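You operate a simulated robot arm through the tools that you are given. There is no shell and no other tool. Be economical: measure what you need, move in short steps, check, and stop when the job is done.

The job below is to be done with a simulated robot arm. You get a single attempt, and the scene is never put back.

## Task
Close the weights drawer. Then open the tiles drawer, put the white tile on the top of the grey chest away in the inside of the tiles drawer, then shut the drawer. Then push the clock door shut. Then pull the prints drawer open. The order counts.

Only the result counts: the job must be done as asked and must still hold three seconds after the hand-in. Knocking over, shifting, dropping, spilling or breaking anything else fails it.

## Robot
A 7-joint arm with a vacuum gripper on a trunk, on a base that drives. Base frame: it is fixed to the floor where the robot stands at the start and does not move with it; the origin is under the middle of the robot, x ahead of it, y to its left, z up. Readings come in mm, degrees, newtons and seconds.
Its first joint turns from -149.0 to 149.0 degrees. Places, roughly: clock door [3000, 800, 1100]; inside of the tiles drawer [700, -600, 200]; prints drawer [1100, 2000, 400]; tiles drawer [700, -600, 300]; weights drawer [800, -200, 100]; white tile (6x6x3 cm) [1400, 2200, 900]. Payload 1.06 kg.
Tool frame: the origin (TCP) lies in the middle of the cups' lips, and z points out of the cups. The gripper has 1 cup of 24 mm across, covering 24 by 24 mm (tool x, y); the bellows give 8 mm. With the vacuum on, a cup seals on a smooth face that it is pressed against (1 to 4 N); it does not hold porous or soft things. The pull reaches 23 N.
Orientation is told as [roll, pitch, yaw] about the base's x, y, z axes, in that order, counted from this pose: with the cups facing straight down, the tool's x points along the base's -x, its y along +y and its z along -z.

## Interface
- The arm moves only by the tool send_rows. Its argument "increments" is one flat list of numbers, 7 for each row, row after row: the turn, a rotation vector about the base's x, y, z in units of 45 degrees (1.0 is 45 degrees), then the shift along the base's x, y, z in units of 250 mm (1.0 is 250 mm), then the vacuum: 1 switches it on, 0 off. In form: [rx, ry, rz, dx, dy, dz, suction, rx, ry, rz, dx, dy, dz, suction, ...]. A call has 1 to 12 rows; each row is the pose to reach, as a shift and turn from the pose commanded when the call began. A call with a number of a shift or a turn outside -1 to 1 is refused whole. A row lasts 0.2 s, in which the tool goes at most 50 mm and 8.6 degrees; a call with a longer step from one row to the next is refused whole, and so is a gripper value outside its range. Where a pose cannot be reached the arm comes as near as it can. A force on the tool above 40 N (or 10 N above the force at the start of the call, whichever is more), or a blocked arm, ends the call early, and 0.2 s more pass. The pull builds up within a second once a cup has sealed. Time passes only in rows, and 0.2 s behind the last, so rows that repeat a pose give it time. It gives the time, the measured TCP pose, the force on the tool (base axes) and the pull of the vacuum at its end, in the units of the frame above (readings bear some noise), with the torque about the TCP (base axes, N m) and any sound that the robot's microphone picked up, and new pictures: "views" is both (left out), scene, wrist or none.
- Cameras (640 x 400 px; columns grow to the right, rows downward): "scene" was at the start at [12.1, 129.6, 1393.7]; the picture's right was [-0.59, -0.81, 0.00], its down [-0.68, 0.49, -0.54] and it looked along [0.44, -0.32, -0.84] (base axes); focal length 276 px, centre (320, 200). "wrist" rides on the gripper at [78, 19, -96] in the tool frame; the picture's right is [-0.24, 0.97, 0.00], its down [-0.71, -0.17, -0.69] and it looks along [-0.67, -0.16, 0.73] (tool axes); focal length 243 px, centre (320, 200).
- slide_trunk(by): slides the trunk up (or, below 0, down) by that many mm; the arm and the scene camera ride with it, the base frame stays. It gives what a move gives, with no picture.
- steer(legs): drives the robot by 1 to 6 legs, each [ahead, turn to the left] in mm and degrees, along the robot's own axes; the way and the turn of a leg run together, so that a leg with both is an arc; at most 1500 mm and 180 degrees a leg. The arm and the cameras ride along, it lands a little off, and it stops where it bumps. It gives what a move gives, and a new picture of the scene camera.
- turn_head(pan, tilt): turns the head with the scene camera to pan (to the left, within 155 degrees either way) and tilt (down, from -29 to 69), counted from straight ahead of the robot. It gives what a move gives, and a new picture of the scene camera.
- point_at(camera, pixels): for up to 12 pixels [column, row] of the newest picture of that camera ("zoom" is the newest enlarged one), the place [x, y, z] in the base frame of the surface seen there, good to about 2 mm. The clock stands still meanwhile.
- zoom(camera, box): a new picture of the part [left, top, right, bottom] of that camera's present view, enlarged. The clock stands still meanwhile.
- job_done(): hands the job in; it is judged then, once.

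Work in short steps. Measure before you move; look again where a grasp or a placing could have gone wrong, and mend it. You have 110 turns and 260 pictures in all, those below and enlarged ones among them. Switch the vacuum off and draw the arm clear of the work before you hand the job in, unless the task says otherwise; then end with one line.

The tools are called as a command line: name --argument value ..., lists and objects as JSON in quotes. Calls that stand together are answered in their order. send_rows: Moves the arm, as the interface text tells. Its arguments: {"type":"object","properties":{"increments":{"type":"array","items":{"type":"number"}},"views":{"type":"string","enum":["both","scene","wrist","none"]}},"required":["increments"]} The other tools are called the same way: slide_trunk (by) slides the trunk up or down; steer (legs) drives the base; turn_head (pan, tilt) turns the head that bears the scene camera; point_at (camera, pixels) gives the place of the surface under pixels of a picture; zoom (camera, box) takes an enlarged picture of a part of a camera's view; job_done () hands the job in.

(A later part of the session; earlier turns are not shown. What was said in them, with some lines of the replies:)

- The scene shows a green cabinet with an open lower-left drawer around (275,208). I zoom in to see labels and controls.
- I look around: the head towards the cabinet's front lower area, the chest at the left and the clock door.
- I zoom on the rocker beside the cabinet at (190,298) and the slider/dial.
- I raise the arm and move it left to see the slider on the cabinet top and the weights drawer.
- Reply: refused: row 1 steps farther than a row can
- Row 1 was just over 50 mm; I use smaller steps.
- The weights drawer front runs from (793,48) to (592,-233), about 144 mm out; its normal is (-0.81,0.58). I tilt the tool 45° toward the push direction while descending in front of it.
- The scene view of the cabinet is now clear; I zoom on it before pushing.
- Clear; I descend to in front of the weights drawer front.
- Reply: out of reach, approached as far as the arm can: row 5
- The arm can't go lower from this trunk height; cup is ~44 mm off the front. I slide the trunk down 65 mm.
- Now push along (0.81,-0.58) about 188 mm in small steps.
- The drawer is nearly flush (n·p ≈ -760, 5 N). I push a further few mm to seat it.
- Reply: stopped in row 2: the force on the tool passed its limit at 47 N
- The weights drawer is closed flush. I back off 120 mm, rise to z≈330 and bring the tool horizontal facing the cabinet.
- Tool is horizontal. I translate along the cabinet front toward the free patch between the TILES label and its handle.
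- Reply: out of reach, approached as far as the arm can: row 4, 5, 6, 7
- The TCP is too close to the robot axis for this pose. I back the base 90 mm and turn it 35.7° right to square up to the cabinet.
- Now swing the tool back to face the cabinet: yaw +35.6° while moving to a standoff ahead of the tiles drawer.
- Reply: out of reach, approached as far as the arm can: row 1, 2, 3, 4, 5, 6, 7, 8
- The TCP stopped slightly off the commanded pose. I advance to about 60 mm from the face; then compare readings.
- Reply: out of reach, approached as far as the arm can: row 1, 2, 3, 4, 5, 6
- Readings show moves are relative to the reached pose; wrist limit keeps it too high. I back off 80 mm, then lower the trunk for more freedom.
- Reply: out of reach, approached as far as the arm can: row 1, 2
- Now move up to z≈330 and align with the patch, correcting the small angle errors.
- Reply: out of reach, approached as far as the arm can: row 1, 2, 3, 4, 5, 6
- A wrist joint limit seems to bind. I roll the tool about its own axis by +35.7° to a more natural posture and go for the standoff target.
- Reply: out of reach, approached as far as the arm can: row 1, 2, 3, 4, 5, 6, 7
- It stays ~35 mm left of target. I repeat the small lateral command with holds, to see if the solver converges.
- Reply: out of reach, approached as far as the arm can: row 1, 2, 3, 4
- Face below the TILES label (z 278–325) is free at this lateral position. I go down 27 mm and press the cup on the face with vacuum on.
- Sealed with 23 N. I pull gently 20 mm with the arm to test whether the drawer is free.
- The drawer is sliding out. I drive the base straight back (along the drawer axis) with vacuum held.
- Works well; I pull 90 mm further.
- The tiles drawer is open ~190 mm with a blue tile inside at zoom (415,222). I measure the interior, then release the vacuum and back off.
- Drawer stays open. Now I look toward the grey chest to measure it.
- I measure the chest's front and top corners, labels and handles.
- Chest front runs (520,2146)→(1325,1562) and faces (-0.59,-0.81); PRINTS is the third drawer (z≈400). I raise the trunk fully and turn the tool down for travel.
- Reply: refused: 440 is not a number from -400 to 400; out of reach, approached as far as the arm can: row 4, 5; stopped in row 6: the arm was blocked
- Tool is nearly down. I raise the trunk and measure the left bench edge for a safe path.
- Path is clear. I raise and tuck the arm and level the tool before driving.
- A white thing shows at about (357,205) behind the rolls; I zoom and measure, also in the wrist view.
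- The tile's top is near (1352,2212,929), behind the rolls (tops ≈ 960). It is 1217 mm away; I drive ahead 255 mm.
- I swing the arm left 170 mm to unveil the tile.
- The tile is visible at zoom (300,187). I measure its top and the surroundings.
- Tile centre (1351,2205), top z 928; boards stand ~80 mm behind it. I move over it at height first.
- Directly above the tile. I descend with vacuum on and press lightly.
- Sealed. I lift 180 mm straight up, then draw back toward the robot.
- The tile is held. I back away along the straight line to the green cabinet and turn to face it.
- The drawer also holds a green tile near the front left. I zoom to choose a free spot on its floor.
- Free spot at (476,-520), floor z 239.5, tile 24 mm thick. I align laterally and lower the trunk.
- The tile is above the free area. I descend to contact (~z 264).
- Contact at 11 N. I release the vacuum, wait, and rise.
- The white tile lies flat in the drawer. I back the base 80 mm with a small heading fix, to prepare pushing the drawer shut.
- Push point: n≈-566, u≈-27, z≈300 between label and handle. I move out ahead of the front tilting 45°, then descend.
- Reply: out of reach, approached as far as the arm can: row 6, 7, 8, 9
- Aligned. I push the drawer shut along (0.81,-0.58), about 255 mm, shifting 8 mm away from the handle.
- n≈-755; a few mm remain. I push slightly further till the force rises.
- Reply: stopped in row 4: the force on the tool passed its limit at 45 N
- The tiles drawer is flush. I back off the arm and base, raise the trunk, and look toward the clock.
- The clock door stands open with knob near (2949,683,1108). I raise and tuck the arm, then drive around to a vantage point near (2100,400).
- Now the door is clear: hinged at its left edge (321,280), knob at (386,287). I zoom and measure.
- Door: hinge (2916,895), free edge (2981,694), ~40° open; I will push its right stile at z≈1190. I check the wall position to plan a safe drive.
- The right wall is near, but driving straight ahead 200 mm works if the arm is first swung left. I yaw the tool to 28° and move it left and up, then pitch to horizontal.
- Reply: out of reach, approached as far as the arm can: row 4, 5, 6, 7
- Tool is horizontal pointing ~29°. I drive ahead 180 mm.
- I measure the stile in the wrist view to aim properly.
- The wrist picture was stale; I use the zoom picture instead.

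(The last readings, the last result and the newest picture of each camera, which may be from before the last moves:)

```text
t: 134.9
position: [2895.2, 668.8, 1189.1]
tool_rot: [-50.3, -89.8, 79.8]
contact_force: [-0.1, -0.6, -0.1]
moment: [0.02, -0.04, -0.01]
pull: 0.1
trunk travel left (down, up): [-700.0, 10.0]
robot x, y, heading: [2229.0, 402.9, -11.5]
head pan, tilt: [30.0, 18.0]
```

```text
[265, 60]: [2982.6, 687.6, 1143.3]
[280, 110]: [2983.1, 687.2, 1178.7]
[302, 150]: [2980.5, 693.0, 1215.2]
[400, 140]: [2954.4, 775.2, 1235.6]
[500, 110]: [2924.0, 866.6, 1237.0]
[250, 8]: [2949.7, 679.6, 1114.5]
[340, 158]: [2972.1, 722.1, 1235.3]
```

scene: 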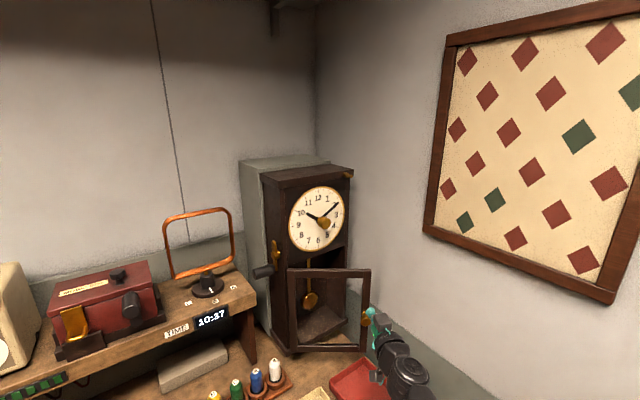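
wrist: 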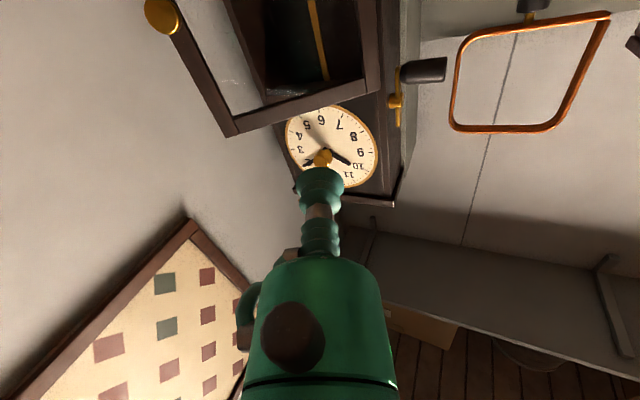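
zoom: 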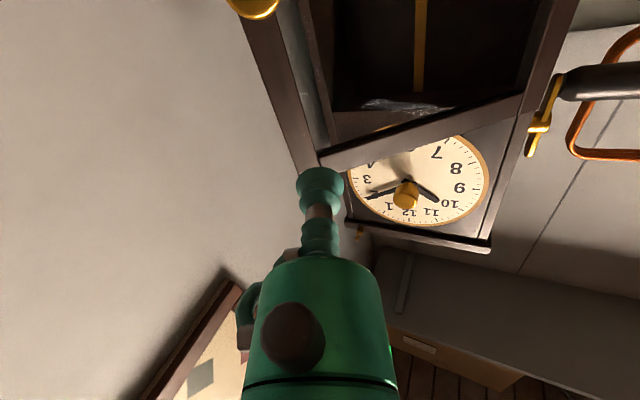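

Stile centre is at about (2980,695), top rail z≈1235. I push along the door's arc: contact, then toward the closed position.

send_rows --increments '[0, 0, 0, 0.16, 0.06, 0.03, 0, 0, 0, 0, 0.27, 0.1, 0.04, 0, 0, 0, 0, 0.34, 0.124, 0.04, 0, 0, 0, 0.04, 0.4, 0.147, 0.04, 0, 0, 0, 0.08, 0.456, 0.172, 0.04, 0, 0, 0, 0.12, 0.512, 0.205, 0.04, 0, 0, 0, 0.16, 0.566, 0.24, 0.04, 0]' --views "both"

```text
t: 136.5
position: [3036.4, 730.4, 1200.3]
tool_rot: [-60.9, -89.8, 97.7]
contact_force: [-0.2, -0.7, -0.1]
moment: [-0.01, 0.01, -0.05]
pull: 0.0
trunk travel left (down, up): [-700.0, 10.0]
robot x, y, heading: [2226.7, 403.0, -11.7]
head pan, tilt: [30.0, 18.0]
```

scene: 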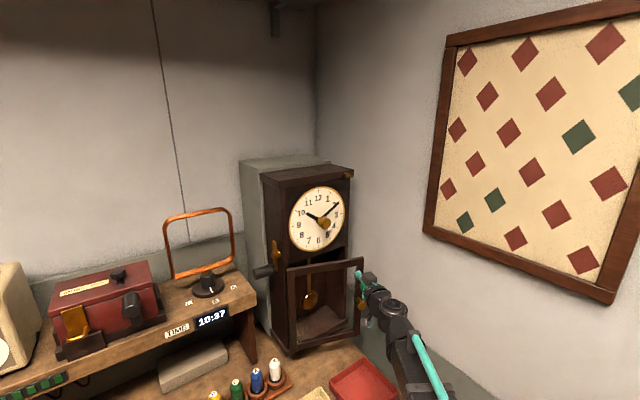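
wrist: 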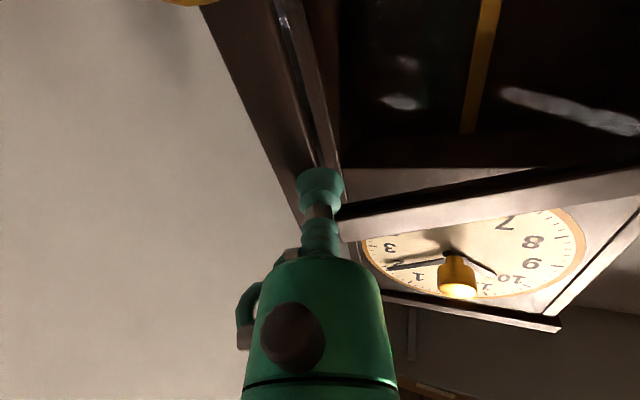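

The door follows. I continue the arc to closure.

send_rows --increments '[0, 0, 0.04, 0.05, 0.038, 0, 0, 0, 0, 0.08, 0.1, 0.08, 0, 0, 0, 0, 0.12, 0.145, 0.13, 0, 0, 0, 0, 0.16, 0.184, 0.178, 0, 0, 0, 0, 0.16, 0.2, 0.2, 0, 0, 0, 0, 0.16, 0.212, 0.217, 0, 0]' --views "both"

```text
t: 137.9
position: [3089.5, 783.4, 1201.6]
tool_rot: [-68.5, -89.8, 112.2]
contact_force: [-3.2, -3.3, -0.1]
moment: [0.01, 0.01, 0.0]
pull: 0.1
trunk travel left (down, up): [-700.0, 10.0]
robot x, y, heading: [2223.9, 402.2, -11.5]
head pan, tilt: [30.0, 18.0]
```

scene: 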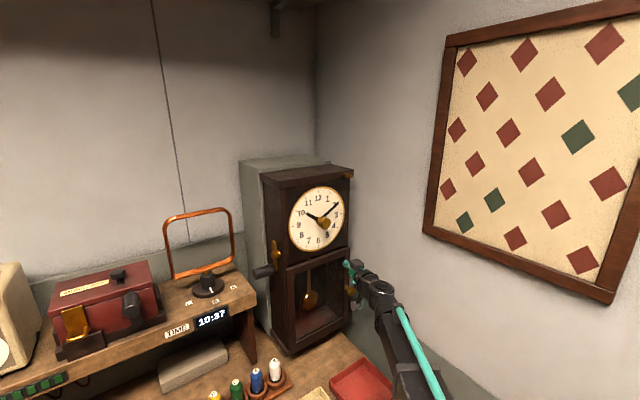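
wrist: 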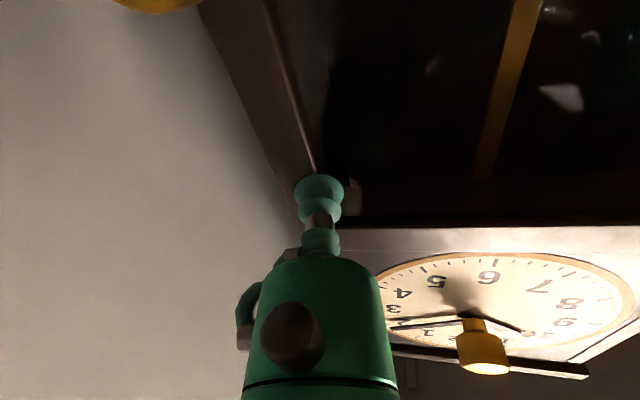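

Contact force 4.6 N; nearly closed. I advance just 3 mm more.

send_rows --increments '[0, 0, 0, 0.0035, 0.005, 0, 0, 0, 0, 0, 0.007, 0.01, 0, 0]' --views "none"

zoom --camera "scene" --box '[230, 150, 390, 370]'

point_at --camera "scene" --pixels '[[290, 275], [289, 330], [347, 320], [320, 262], [342, 254], [300, 262], [290, 260]]'

```text
t: 138.5
position: [3091.2, 786.4, 1201.5]
tool_rot: [-75.0, -89.8, 118.8]
contact_force: [-4.7, -3.5, -0.3]
moment: [0.0, 0.02, -0.01]
pull: 0.2
trunk travel left (down, up): [-700.0, 10.0]
robot x, y, heading: [2226.7, 404.4, -11.7]
head pan, tilt: [30.0, 18.0]
```

```text
1.82 times, centred on (310, 260) of scene
```

zoom: 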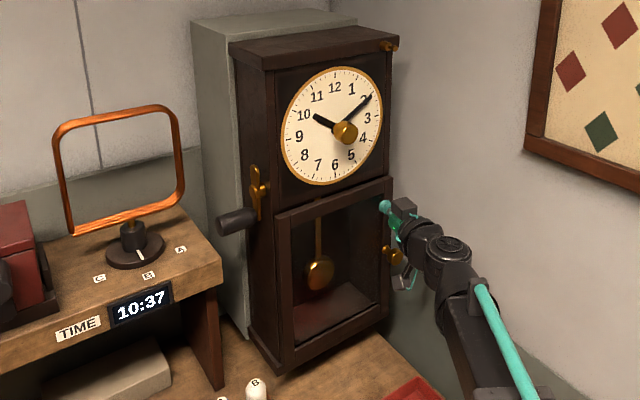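

```text
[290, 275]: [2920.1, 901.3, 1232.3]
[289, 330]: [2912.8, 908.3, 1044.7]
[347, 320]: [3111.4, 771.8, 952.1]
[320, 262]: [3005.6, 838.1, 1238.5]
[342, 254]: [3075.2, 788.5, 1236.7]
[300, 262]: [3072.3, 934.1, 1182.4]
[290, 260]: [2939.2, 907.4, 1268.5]
```

The door plane is now parallel to the clock front. I compare with the case front plane for flushness.

point_at --camera "zoom" --pixels '[[300, 195], [340, 186], [370, 175], [390, 100], [275, 160], [300, 208], [340, 198], [280, 280], [330, 335], [260, 340]]'

```text
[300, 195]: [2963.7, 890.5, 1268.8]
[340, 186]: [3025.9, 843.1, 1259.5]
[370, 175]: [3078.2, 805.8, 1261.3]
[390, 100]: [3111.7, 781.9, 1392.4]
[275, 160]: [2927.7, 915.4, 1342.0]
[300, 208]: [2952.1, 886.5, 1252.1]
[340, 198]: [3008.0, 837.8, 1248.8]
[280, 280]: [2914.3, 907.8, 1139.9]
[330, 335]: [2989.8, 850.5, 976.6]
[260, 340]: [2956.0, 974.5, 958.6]
```

Free side and hinge side are both at the same plane, so it is shut. One more gentle 3 mm press to seat it, then back off along the tool axis.

send_rows --increments '[0, 0, 0, 0.005, 0.006, 0, 0, 0, 0, 0, 0.008, 0.012, 0, 0]' --views "none"

send_rows --increments '[0, 0, 0, -0.06, -0.05, 0, 0, 0, 0, 0, -0.15, -0.12, 0.01, 0, 0, 0, 0, -0.27, -0.21, 0.02, 0, 0, 0, 0, -0.4, -0.3, 0.03, 0]' --views "scene"

zoom --camera "scene" --box '[230, 150, 390, 370]'

point_at --camera "zoom" --pixels '[[285, 240], [280, 300], [385, 195], [382, 300], [340, 198], [340, 186]]'

```text
t: 139.1
position: [3093.7, 786.9, 1201.9]
tool_rot: [-82.6, -89.8, 126.4]
contact_force: [-20.6, -19.7, -9.9]
moment: [0.06, -0.28, -0.02]
pull: 0.0
trunk travel left (down, up): [-700.0, 10.0]
robot x, y, heading: [2224.5, 401.1, -11.5]
head pan, tilt: [30.0, 18.0]
```

```text
t: 140.1
position: [2992.7, 714.0, 1209.4]
tool_rot: [-68.3, -89.7, 112.0]
contact_force: [0.0, -0.9, 1.3]
moment: [-0.02, -0.03, 0.01]
pull: 0.2
trunk travel left (down, up): [-700.0, 10.0]
robot x, y, heading: [2223.2, 403.1, -11.9]
head pan, tilt: [30.0, 18.0]
```

scene: 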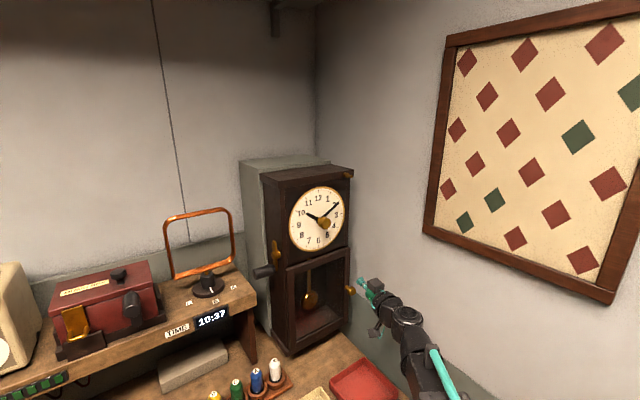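

```text
1.82 times, centred on (310, 260) of scene
```

zoom: 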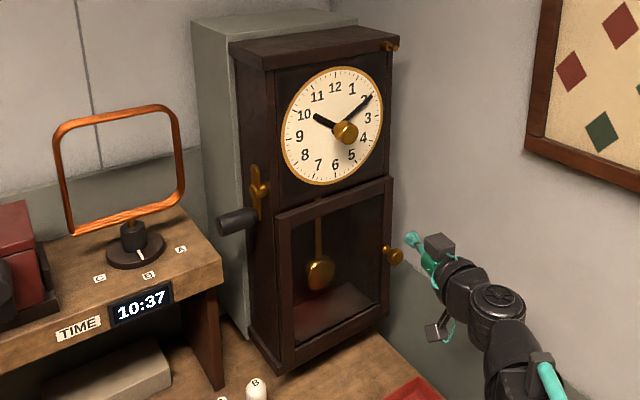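

```text
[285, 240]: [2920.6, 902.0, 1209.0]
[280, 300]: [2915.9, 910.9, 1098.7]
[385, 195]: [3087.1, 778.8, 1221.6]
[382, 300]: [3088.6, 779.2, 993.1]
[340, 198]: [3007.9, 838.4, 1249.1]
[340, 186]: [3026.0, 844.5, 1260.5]
```

The clock door stays shut and the case didn't move. Next the prints drawer: I reverse away and drive to in front of the chest.

steer --legs '[[-200, 0], [0, -10.7], [-1400, 0], [-207, 0], [0, 76.4]]'

turn_head --pan 0 --tilt 35

```text
t: 153.5
position: [548.0, 1865.8, 1207.9]
tool_rot: [-64.2, -89.8, 175.9]
contact_force: [-0.2, -0.4, 0.3]
moment: [-0.01, 0.0, -0.03]
pull: 0.0
trunk travel left (down, up): [-700.0, 10.0]
robot x, y, heading: [545.6, 1037.8, 56.2]
head pan, tilt: [30.0, 18.0]
```

scene: 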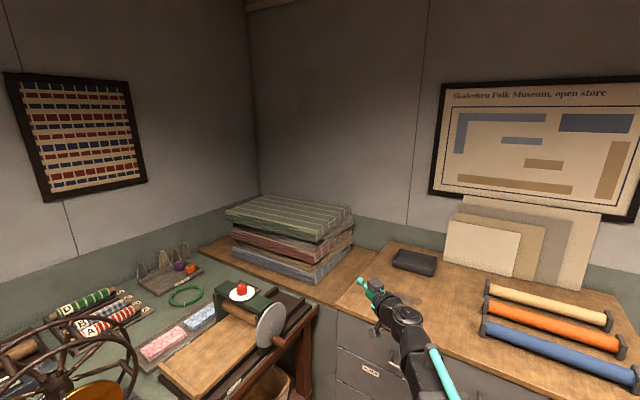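

```text
t: 154.4
position: [547.7, 1866.4, 1207.6]
tool_rot: [-63.5, -89.8, 175.3]
contact_force: [-0.2, -0.5, 0.0]
moment: [0.02, 0.03, 0.02]
pull: 0.1
trunk travel left (down, up): [-700.0, 10.0]
robot x, y, heading: [554.7, 1039.5, 56.4]
head pan, tilt: [0.0, 35.0]
```

scene: 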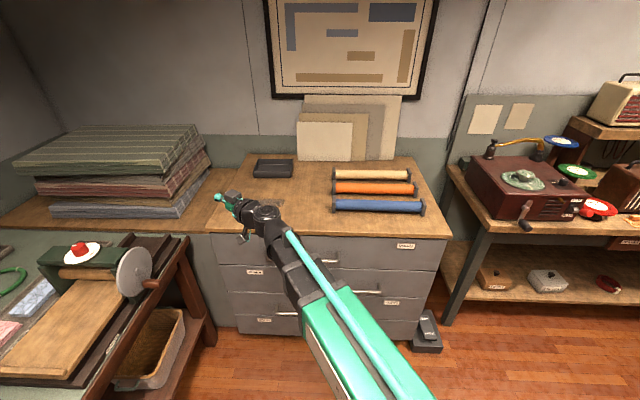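

Tool points at 112°; I move it right in front of the chest and yaw it toward 54°, still high.

send_rows --increments '[0, 0, -0.107, 0.117, -0.072, 0, 0, 0, 0, -0.213, 0.233, -0.143, 0, 0, 0, 0, -0.32, 0.35, -0.215, 0, 0, 0, 0, -0.427, 0.467, -0.287, 0, 0, 0, 0, -0.533, 0.583, -0.358, 0, 0, 0, 0, -0.64, 0.7, -0.43, 0, 0]' --views "none"

send_rows --increments '[0, 0, -0.107, 0.117, -0.072, 0, 0, 0, 0, -0.213, 0.233, -0.143, 0, 0, 0, 0, -0.32, 0.35, -0.215, 0, 0, 0, 0, -0.427, 0.467, -0.287, 0, 0, 0, 0, -0.533, 0.583, -0.358, 0, 0, 0, 0, -0.64, 0.7, -0.43, 0, 0]' --views "scene"

```text
t: 155.8
position: [722.3, 1757.9, 1210.0]
tool_rot: [-68.2, -89.8, 150.9]
contact_force: [-0.9, -0.3, -0.3]
moment: [0.0, 0.04, 0.07]
pull: 0.1
trunk travel left (down, up): [-700.0, 10.0]
robot x, y, heading: [547.2, 1038.1, 56.3]
head pan, tilt: [0.0, 35.0]
```

```text
t: 157.2
position: [909.6, 1671.7, 1208.0]
tool_rot: [-53.5, -89.8, 107.5]
contact_force: [-0.7, 0.0, -0.3]
moment: [-0.01, 0.01, 0.03]
pull: 0.1
out of reach, approached as far as the arm can: row 2, 3, 4, 5, 6
trunk travel left (down, up): [-700.0, 10.0]
robot x, y, heading: [551.4, 1039.2, 56.3]
head pan, tilt: [0.0, 35.0]
```

scene: 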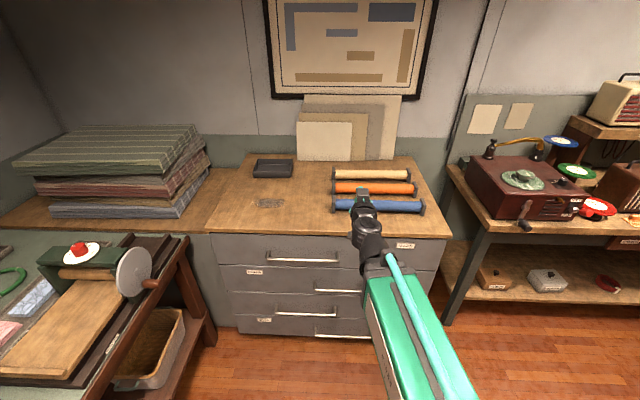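

TCP is 160 mm ahead of the chest front. I lower the trunk 600 mm in two slides.

slide_trunk --by -400

slide_trunk --by -200

send_rows --increments '[0, 0, 0, 0, 0, -0.15, 0, 0, 0, 0, 0, 0, -0.3, 0, 0, 0, 0, 0, 0, -0.45, 0, 0, 0, 0, 0, 0, -0.6, 0, 0, 0, 0, 0, 0, -0.75, 0, 0, 0, 0, 0, 0, -0.84, 0]' --views "both"

```text
t: 161.1
position: [906.8, 1672.9, 806.9]
tool_rot: [-64.5, -89.8, 118.7]
contact_force: [-0.6, 0.5, -0.2]
moment: [-0.03, 0.03, 0.0]
pull: 0.2
trunk travel left (down, up): [-300.0, 410.0]
robot x, y, heading: [551.5, 1039.1, 56.1]
head pan, tilt: [0.0, 35.0]
```

```text
t: 163.2
position: [908.2, 1671.9, 606.8]
tool_rot: [-64.4, -89.8, 118.4]
contact_force: [-0.5, 0.7, 0.6]
moment: [-0.03, 0.03, 0.01]
pull: 0.0
trunk travel left (down, up): [-100.0, 610.0]
robot x, y, heading: [548.4, 1040.6, 56.2]
head pan, tilt: [0.0, 35.0]
```

```text
t: 164.7
position: [905.5, 1673.3, 396.1]
tool_rot: [-67.2, -89.8, 121.5]
contact_force: [-0.4, -0.7, 0.4]
moment: [0.0, 0.01, -0.01]
pull: 0.1
trunk travel left (down, up): [-100.0, 610.0]
robot x, y, heading: [544.1, 1036.4, 56.3]
head pan, tilt: [0.0, 35.0]
```

scene: 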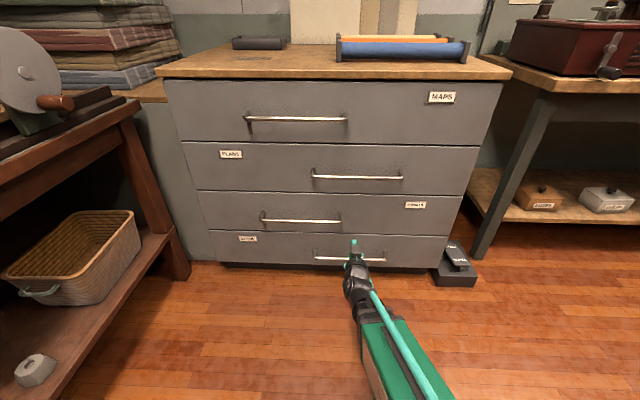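
wrist: 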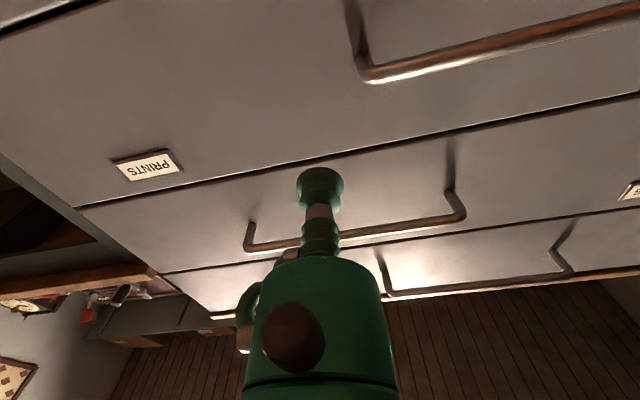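

I measure the prints drawer face, its handle end and edges.

point_at --camera "scene" --pixels '[[365, 215], [365, 200], [365, 230], [338, 222], [415, 205], [203, 215], [455, 210], [264, 222], [360, 178], [380, 215]]'

zoom --camera "scene" --box '[180, 130, 500, 300]'

```text
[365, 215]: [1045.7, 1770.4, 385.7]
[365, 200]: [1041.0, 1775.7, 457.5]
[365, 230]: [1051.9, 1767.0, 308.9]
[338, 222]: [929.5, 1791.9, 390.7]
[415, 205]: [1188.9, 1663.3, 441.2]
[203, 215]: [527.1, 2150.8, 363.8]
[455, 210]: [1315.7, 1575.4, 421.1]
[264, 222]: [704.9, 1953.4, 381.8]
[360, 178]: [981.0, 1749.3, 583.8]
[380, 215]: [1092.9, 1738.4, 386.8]
```

```text
2.00 times, centred on (340, 215) of scene
```

zoom: 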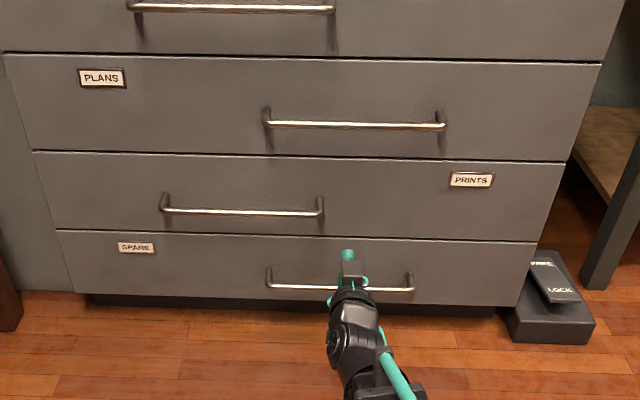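

Contact point (997,1806,392) lies straight ahead of the cup, 161 mm. I check the chest's rocker ends too, and advance with vacuum on.

point_at --camera "zoom" --pixels '[[540, 263], [570, 300], [530, 300], [550, 275], [562, 290]]'

send_rows --increments '[0, 0, 0, 0.1, 0.145, 0, 0, 0, 0, 0, 0.2, 0.29, -0.005, 0, 0, 0, 0, 0.29, 0.42, -0.01, 0, 0, 0, 0, 0.335, 0.487, -0.012, 1, 0, 0, 0, 0.357, 0.519, -0.012, 1, 0, 0, 0, 0.37, 0.538, -0.012, 1, 0, 0, 0, 0.376, 0.547, -0.012, 1, 0, 0, 0, 0.376, 0.547, -0.012, 1]' --views "wrist"

```text
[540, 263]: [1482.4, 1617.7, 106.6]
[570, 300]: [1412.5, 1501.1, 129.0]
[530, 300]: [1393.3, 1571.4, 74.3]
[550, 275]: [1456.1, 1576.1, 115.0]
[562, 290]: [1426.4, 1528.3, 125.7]
```

```text
t: 166.4
position: [1001.2, 1808.8, 394.4]
tool_rot: [-80.4, -89.8, 134.7]
contact_force: [-11.2, -15.1, 2.4]
moment: [-0.03, 0.0, -0.04]
pull: 22.9
trunk travel left (down, up): [-100.0, 610.0]
robot x, y, heading: [546.7, 1036.6, 56.3]
head pan, tilt: [0.0, 35.0]
```

wrist: 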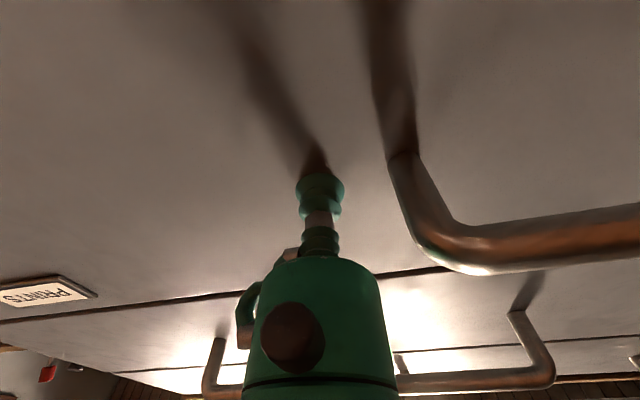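

Sealed at 23 N; rocker is on FREE like the other one. I pull 20 mm as a test.

send_rows --increments '[0, 0, 0, -0.012, -0.016, 0, 1, 0, 0, 0, -0.024, -0.032, 0, 1, 0, 0, 0, -0.036, -0.049, 0, 1, 0, 0, 0, -0.05, -0.068, 0, 1, 0, 0, 0, -0.06, -0.084, 0, 1]' --views "both"

```text
t: 167.7
position: [985.6, 1787.7, 394.4]
tool_rot: [-61.2, -89.9, 115.4]
contact_force: [-8.6, 4.4, 2.8]
moment: [-0.03, -0.02, -0.11]
pull: 23.0
trunk travel left (down, up): [-100.0, 610.0]
robot x, y, heading: [547.4, 1036.9, 56.2]
head pan, tilt: [0.0, 35.0]
```

scene: 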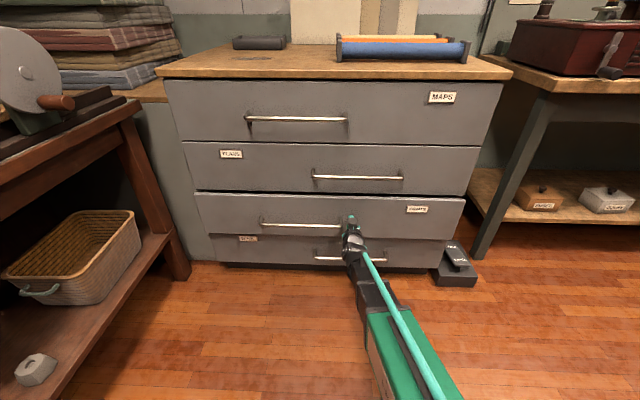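
wrist: 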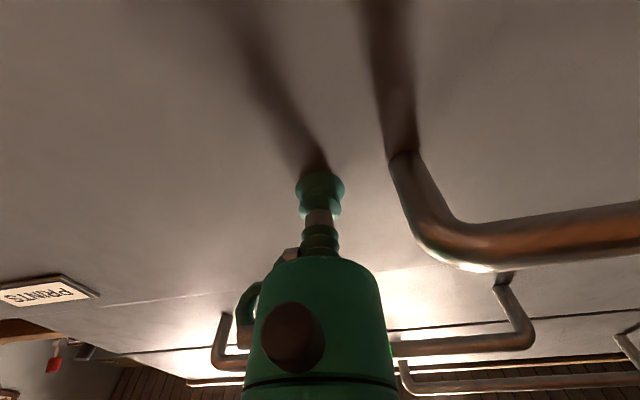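

The drawer slides. I drive back 90 mm with vacuum held.

steer --legs '[[-90, 0]]'

```text
t: 168.8
position: [939.0, 1712.4, 394.6]
tool_rot: [-73.3, -89.8, 127.4]
contact_force: [-6.7, 5.2, -2.4]
moment: [0.0, 0.02, -0.05]
pull: 22.8
trunk travel left (down, up): [-100.0, 610.0]
robot x, y, heading: [499.7, 960.8, 56.1]
head pan, tilt: [0.0, 35.0]
```

scene: 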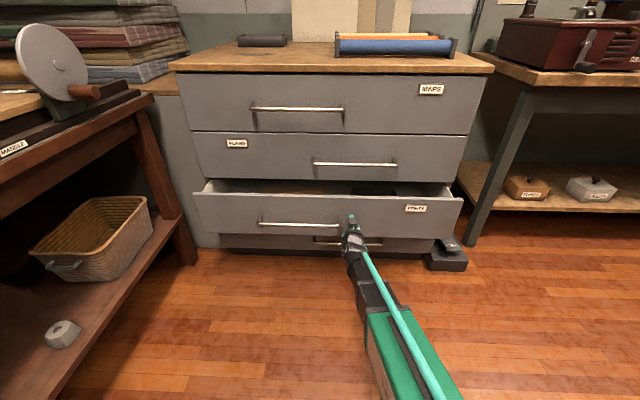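

Going well; 120 mm more.

steer --legs '[[-120, 0]]'

point_at --camera "scene" --pixels '[[400, 215], [210, 210], [455, 215]]'

```text
t: 170.0
position: [872.3, 1613.5, 394.1]
tool_rot: [-83.6, -89.9, 137.6]
contact_force: [-3.0, 4.7, 0.0]
moment: [-0.05, -0.01, -0.04]
pull: 22.9
trunk travel left (down, up): [-100.0, 610.0]
robot x, y, heading: [427.4, 860.7, 56.3]
head pan, tilt: [0.0, 35.0]
```

scene: 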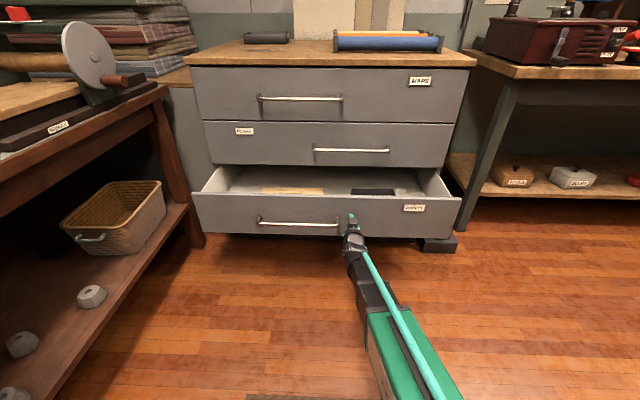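

```text
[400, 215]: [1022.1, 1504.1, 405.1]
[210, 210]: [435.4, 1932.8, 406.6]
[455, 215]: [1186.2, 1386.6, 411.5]
```

Open ~230 mm. I pull another 100 mm so it is well open.

steer --legs '[[-100, 0]]'

point_at --camera "scene" --pixels '[[400, 212], [230, 212], [400, 145]]'

```text
t: 171.1
position: [816.6, 1528.9, 394.7]
tool_rot: [-93.8, -89.7, 147.8]
contact_force: [-3.0, 4.3, -0.6]
moment: [-0.09, -0.04, -0.03]
pull: 22.4
trunk travel left (down, up): [-100.0, 610.0]
robot x, y, heading: [376.7, 780.7, 56.2]
head pan, tilt: [0.0, 35.0]
```

scene: 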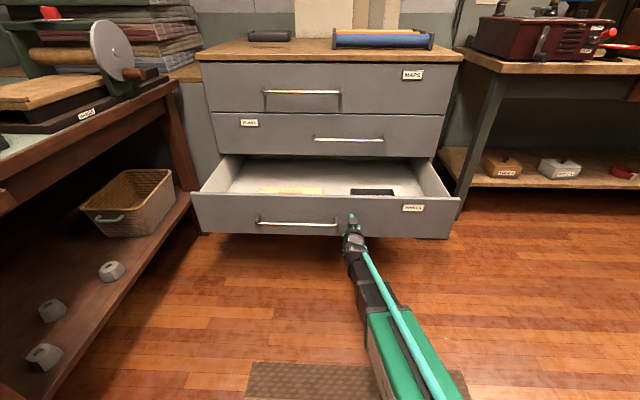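

```text
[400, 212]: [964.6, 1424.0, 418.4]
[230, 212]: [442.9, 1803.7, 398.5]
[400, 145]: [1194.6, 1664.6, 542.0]
```

The prints drawer is ~330 mm open. I release the vacuum and draw clear.

send_rows --increments '[0, 0, 0, 0, 0, 0, 0, 0, 0, 0, 0, 0, 0, 0, 0, 0, 0, 0, 0, 0, 0, 0, 0, 0, 0, 0, 0, 0, 0, 0, 0, 0, 0, 0, 0]' --views "none"

steer --legs '[[-250, 0]]'

turn_head --pan -80 --tilt 35

```text
t: 172.3
position: [817.2, 1529.1, 394.2]
tool_rot: [-94.5, -89.8, 148.6]
contact_force: [0.2, -0.4, 0.3]
moment: [0.0, 0.0, 0.0]
pull: 0.0
trunk travel left (down, up): [-100.0, 610.0]
robot x, y, heading: [377.8, 782.3, 56.2]
head pan, tilt: [0.0, 35.0]
```

```text
t: 174.1
position: [678.6, 1325.9, 394.8]
tool_rot: [-95.0, -89.8, 148.9]
contact_force: [0.3, 0.0, -0.3]
moment: [-0.03, -0.01, 0.0]
pull: 0.0
trunk travel left (down, up): [-100.0, 610.0]
robot x, y, heading: [239.7, 577.6, 56.3]
head pan, tilt: [0.0, 35.0]
```

scene: 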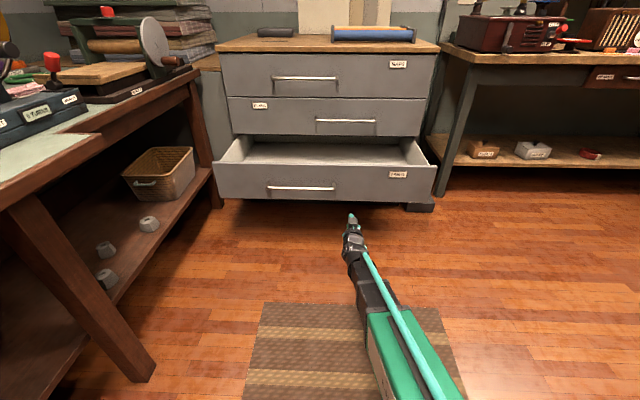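

```text
t: 175.7
position: [679.3, 1325.8, 394.2]
tool_rot: [-94.6, -89.9, 148.6]
contact_force: [0.5, -0.4, 0.3]
moment: [-0.03, -0.01, -0.01]
pull: 0.0
trunk travel left (down, up): [-100.0, 610.0]
robot x, y, heading: [236.6, 571.4, 56.1]
head pan, tilt: [-80.0, 35.0]
```

scene: 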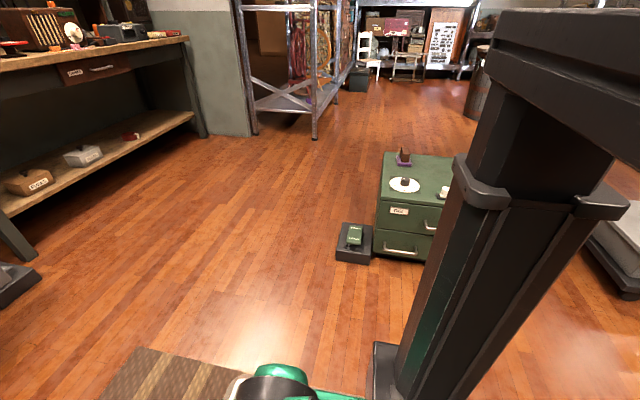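

Prints drawer stays open; the cabinet drawers on view are shut. A last look at the clock door.

turn_head --pan -50 --tilt 10

zoom --camera "scene" --box '[240, 60, 480, 240]'

```text
t: 176.6
position: [678.2, 1324.8, 394.6]
tool_rot: [-94.1, -89.8, 148.1]
contact_force: [0.5, 0.2, 0.6]
moment: [-0.05, -0.01, -0.01]
pull: 0.1
trunk travel left (down, up): [-100.0, 610.0]
robot x, y, heading: [240.2, 573.6, 56.1]
head pan, tilt: [-50.0, 10.0]
```

scene: 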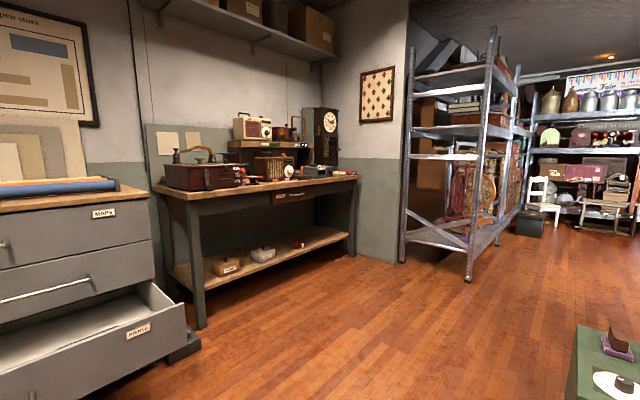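

```text
2.22 times, centred on (360, 150) of scene
```

zoom: 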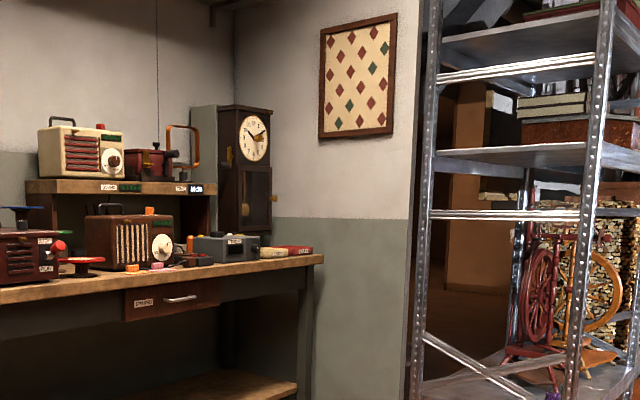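

The clock door is shut, all steps are done, and the arm is clear with vacuum off. I hand in.

job_done

```text
The job is handed in.
```

All the steps were carried out in the order you gave. The weights drawer is closed. The white tile is in the tiles drawer and that drawer is shut. The clock door is shut, and the prints drawer is open about 330 mm.
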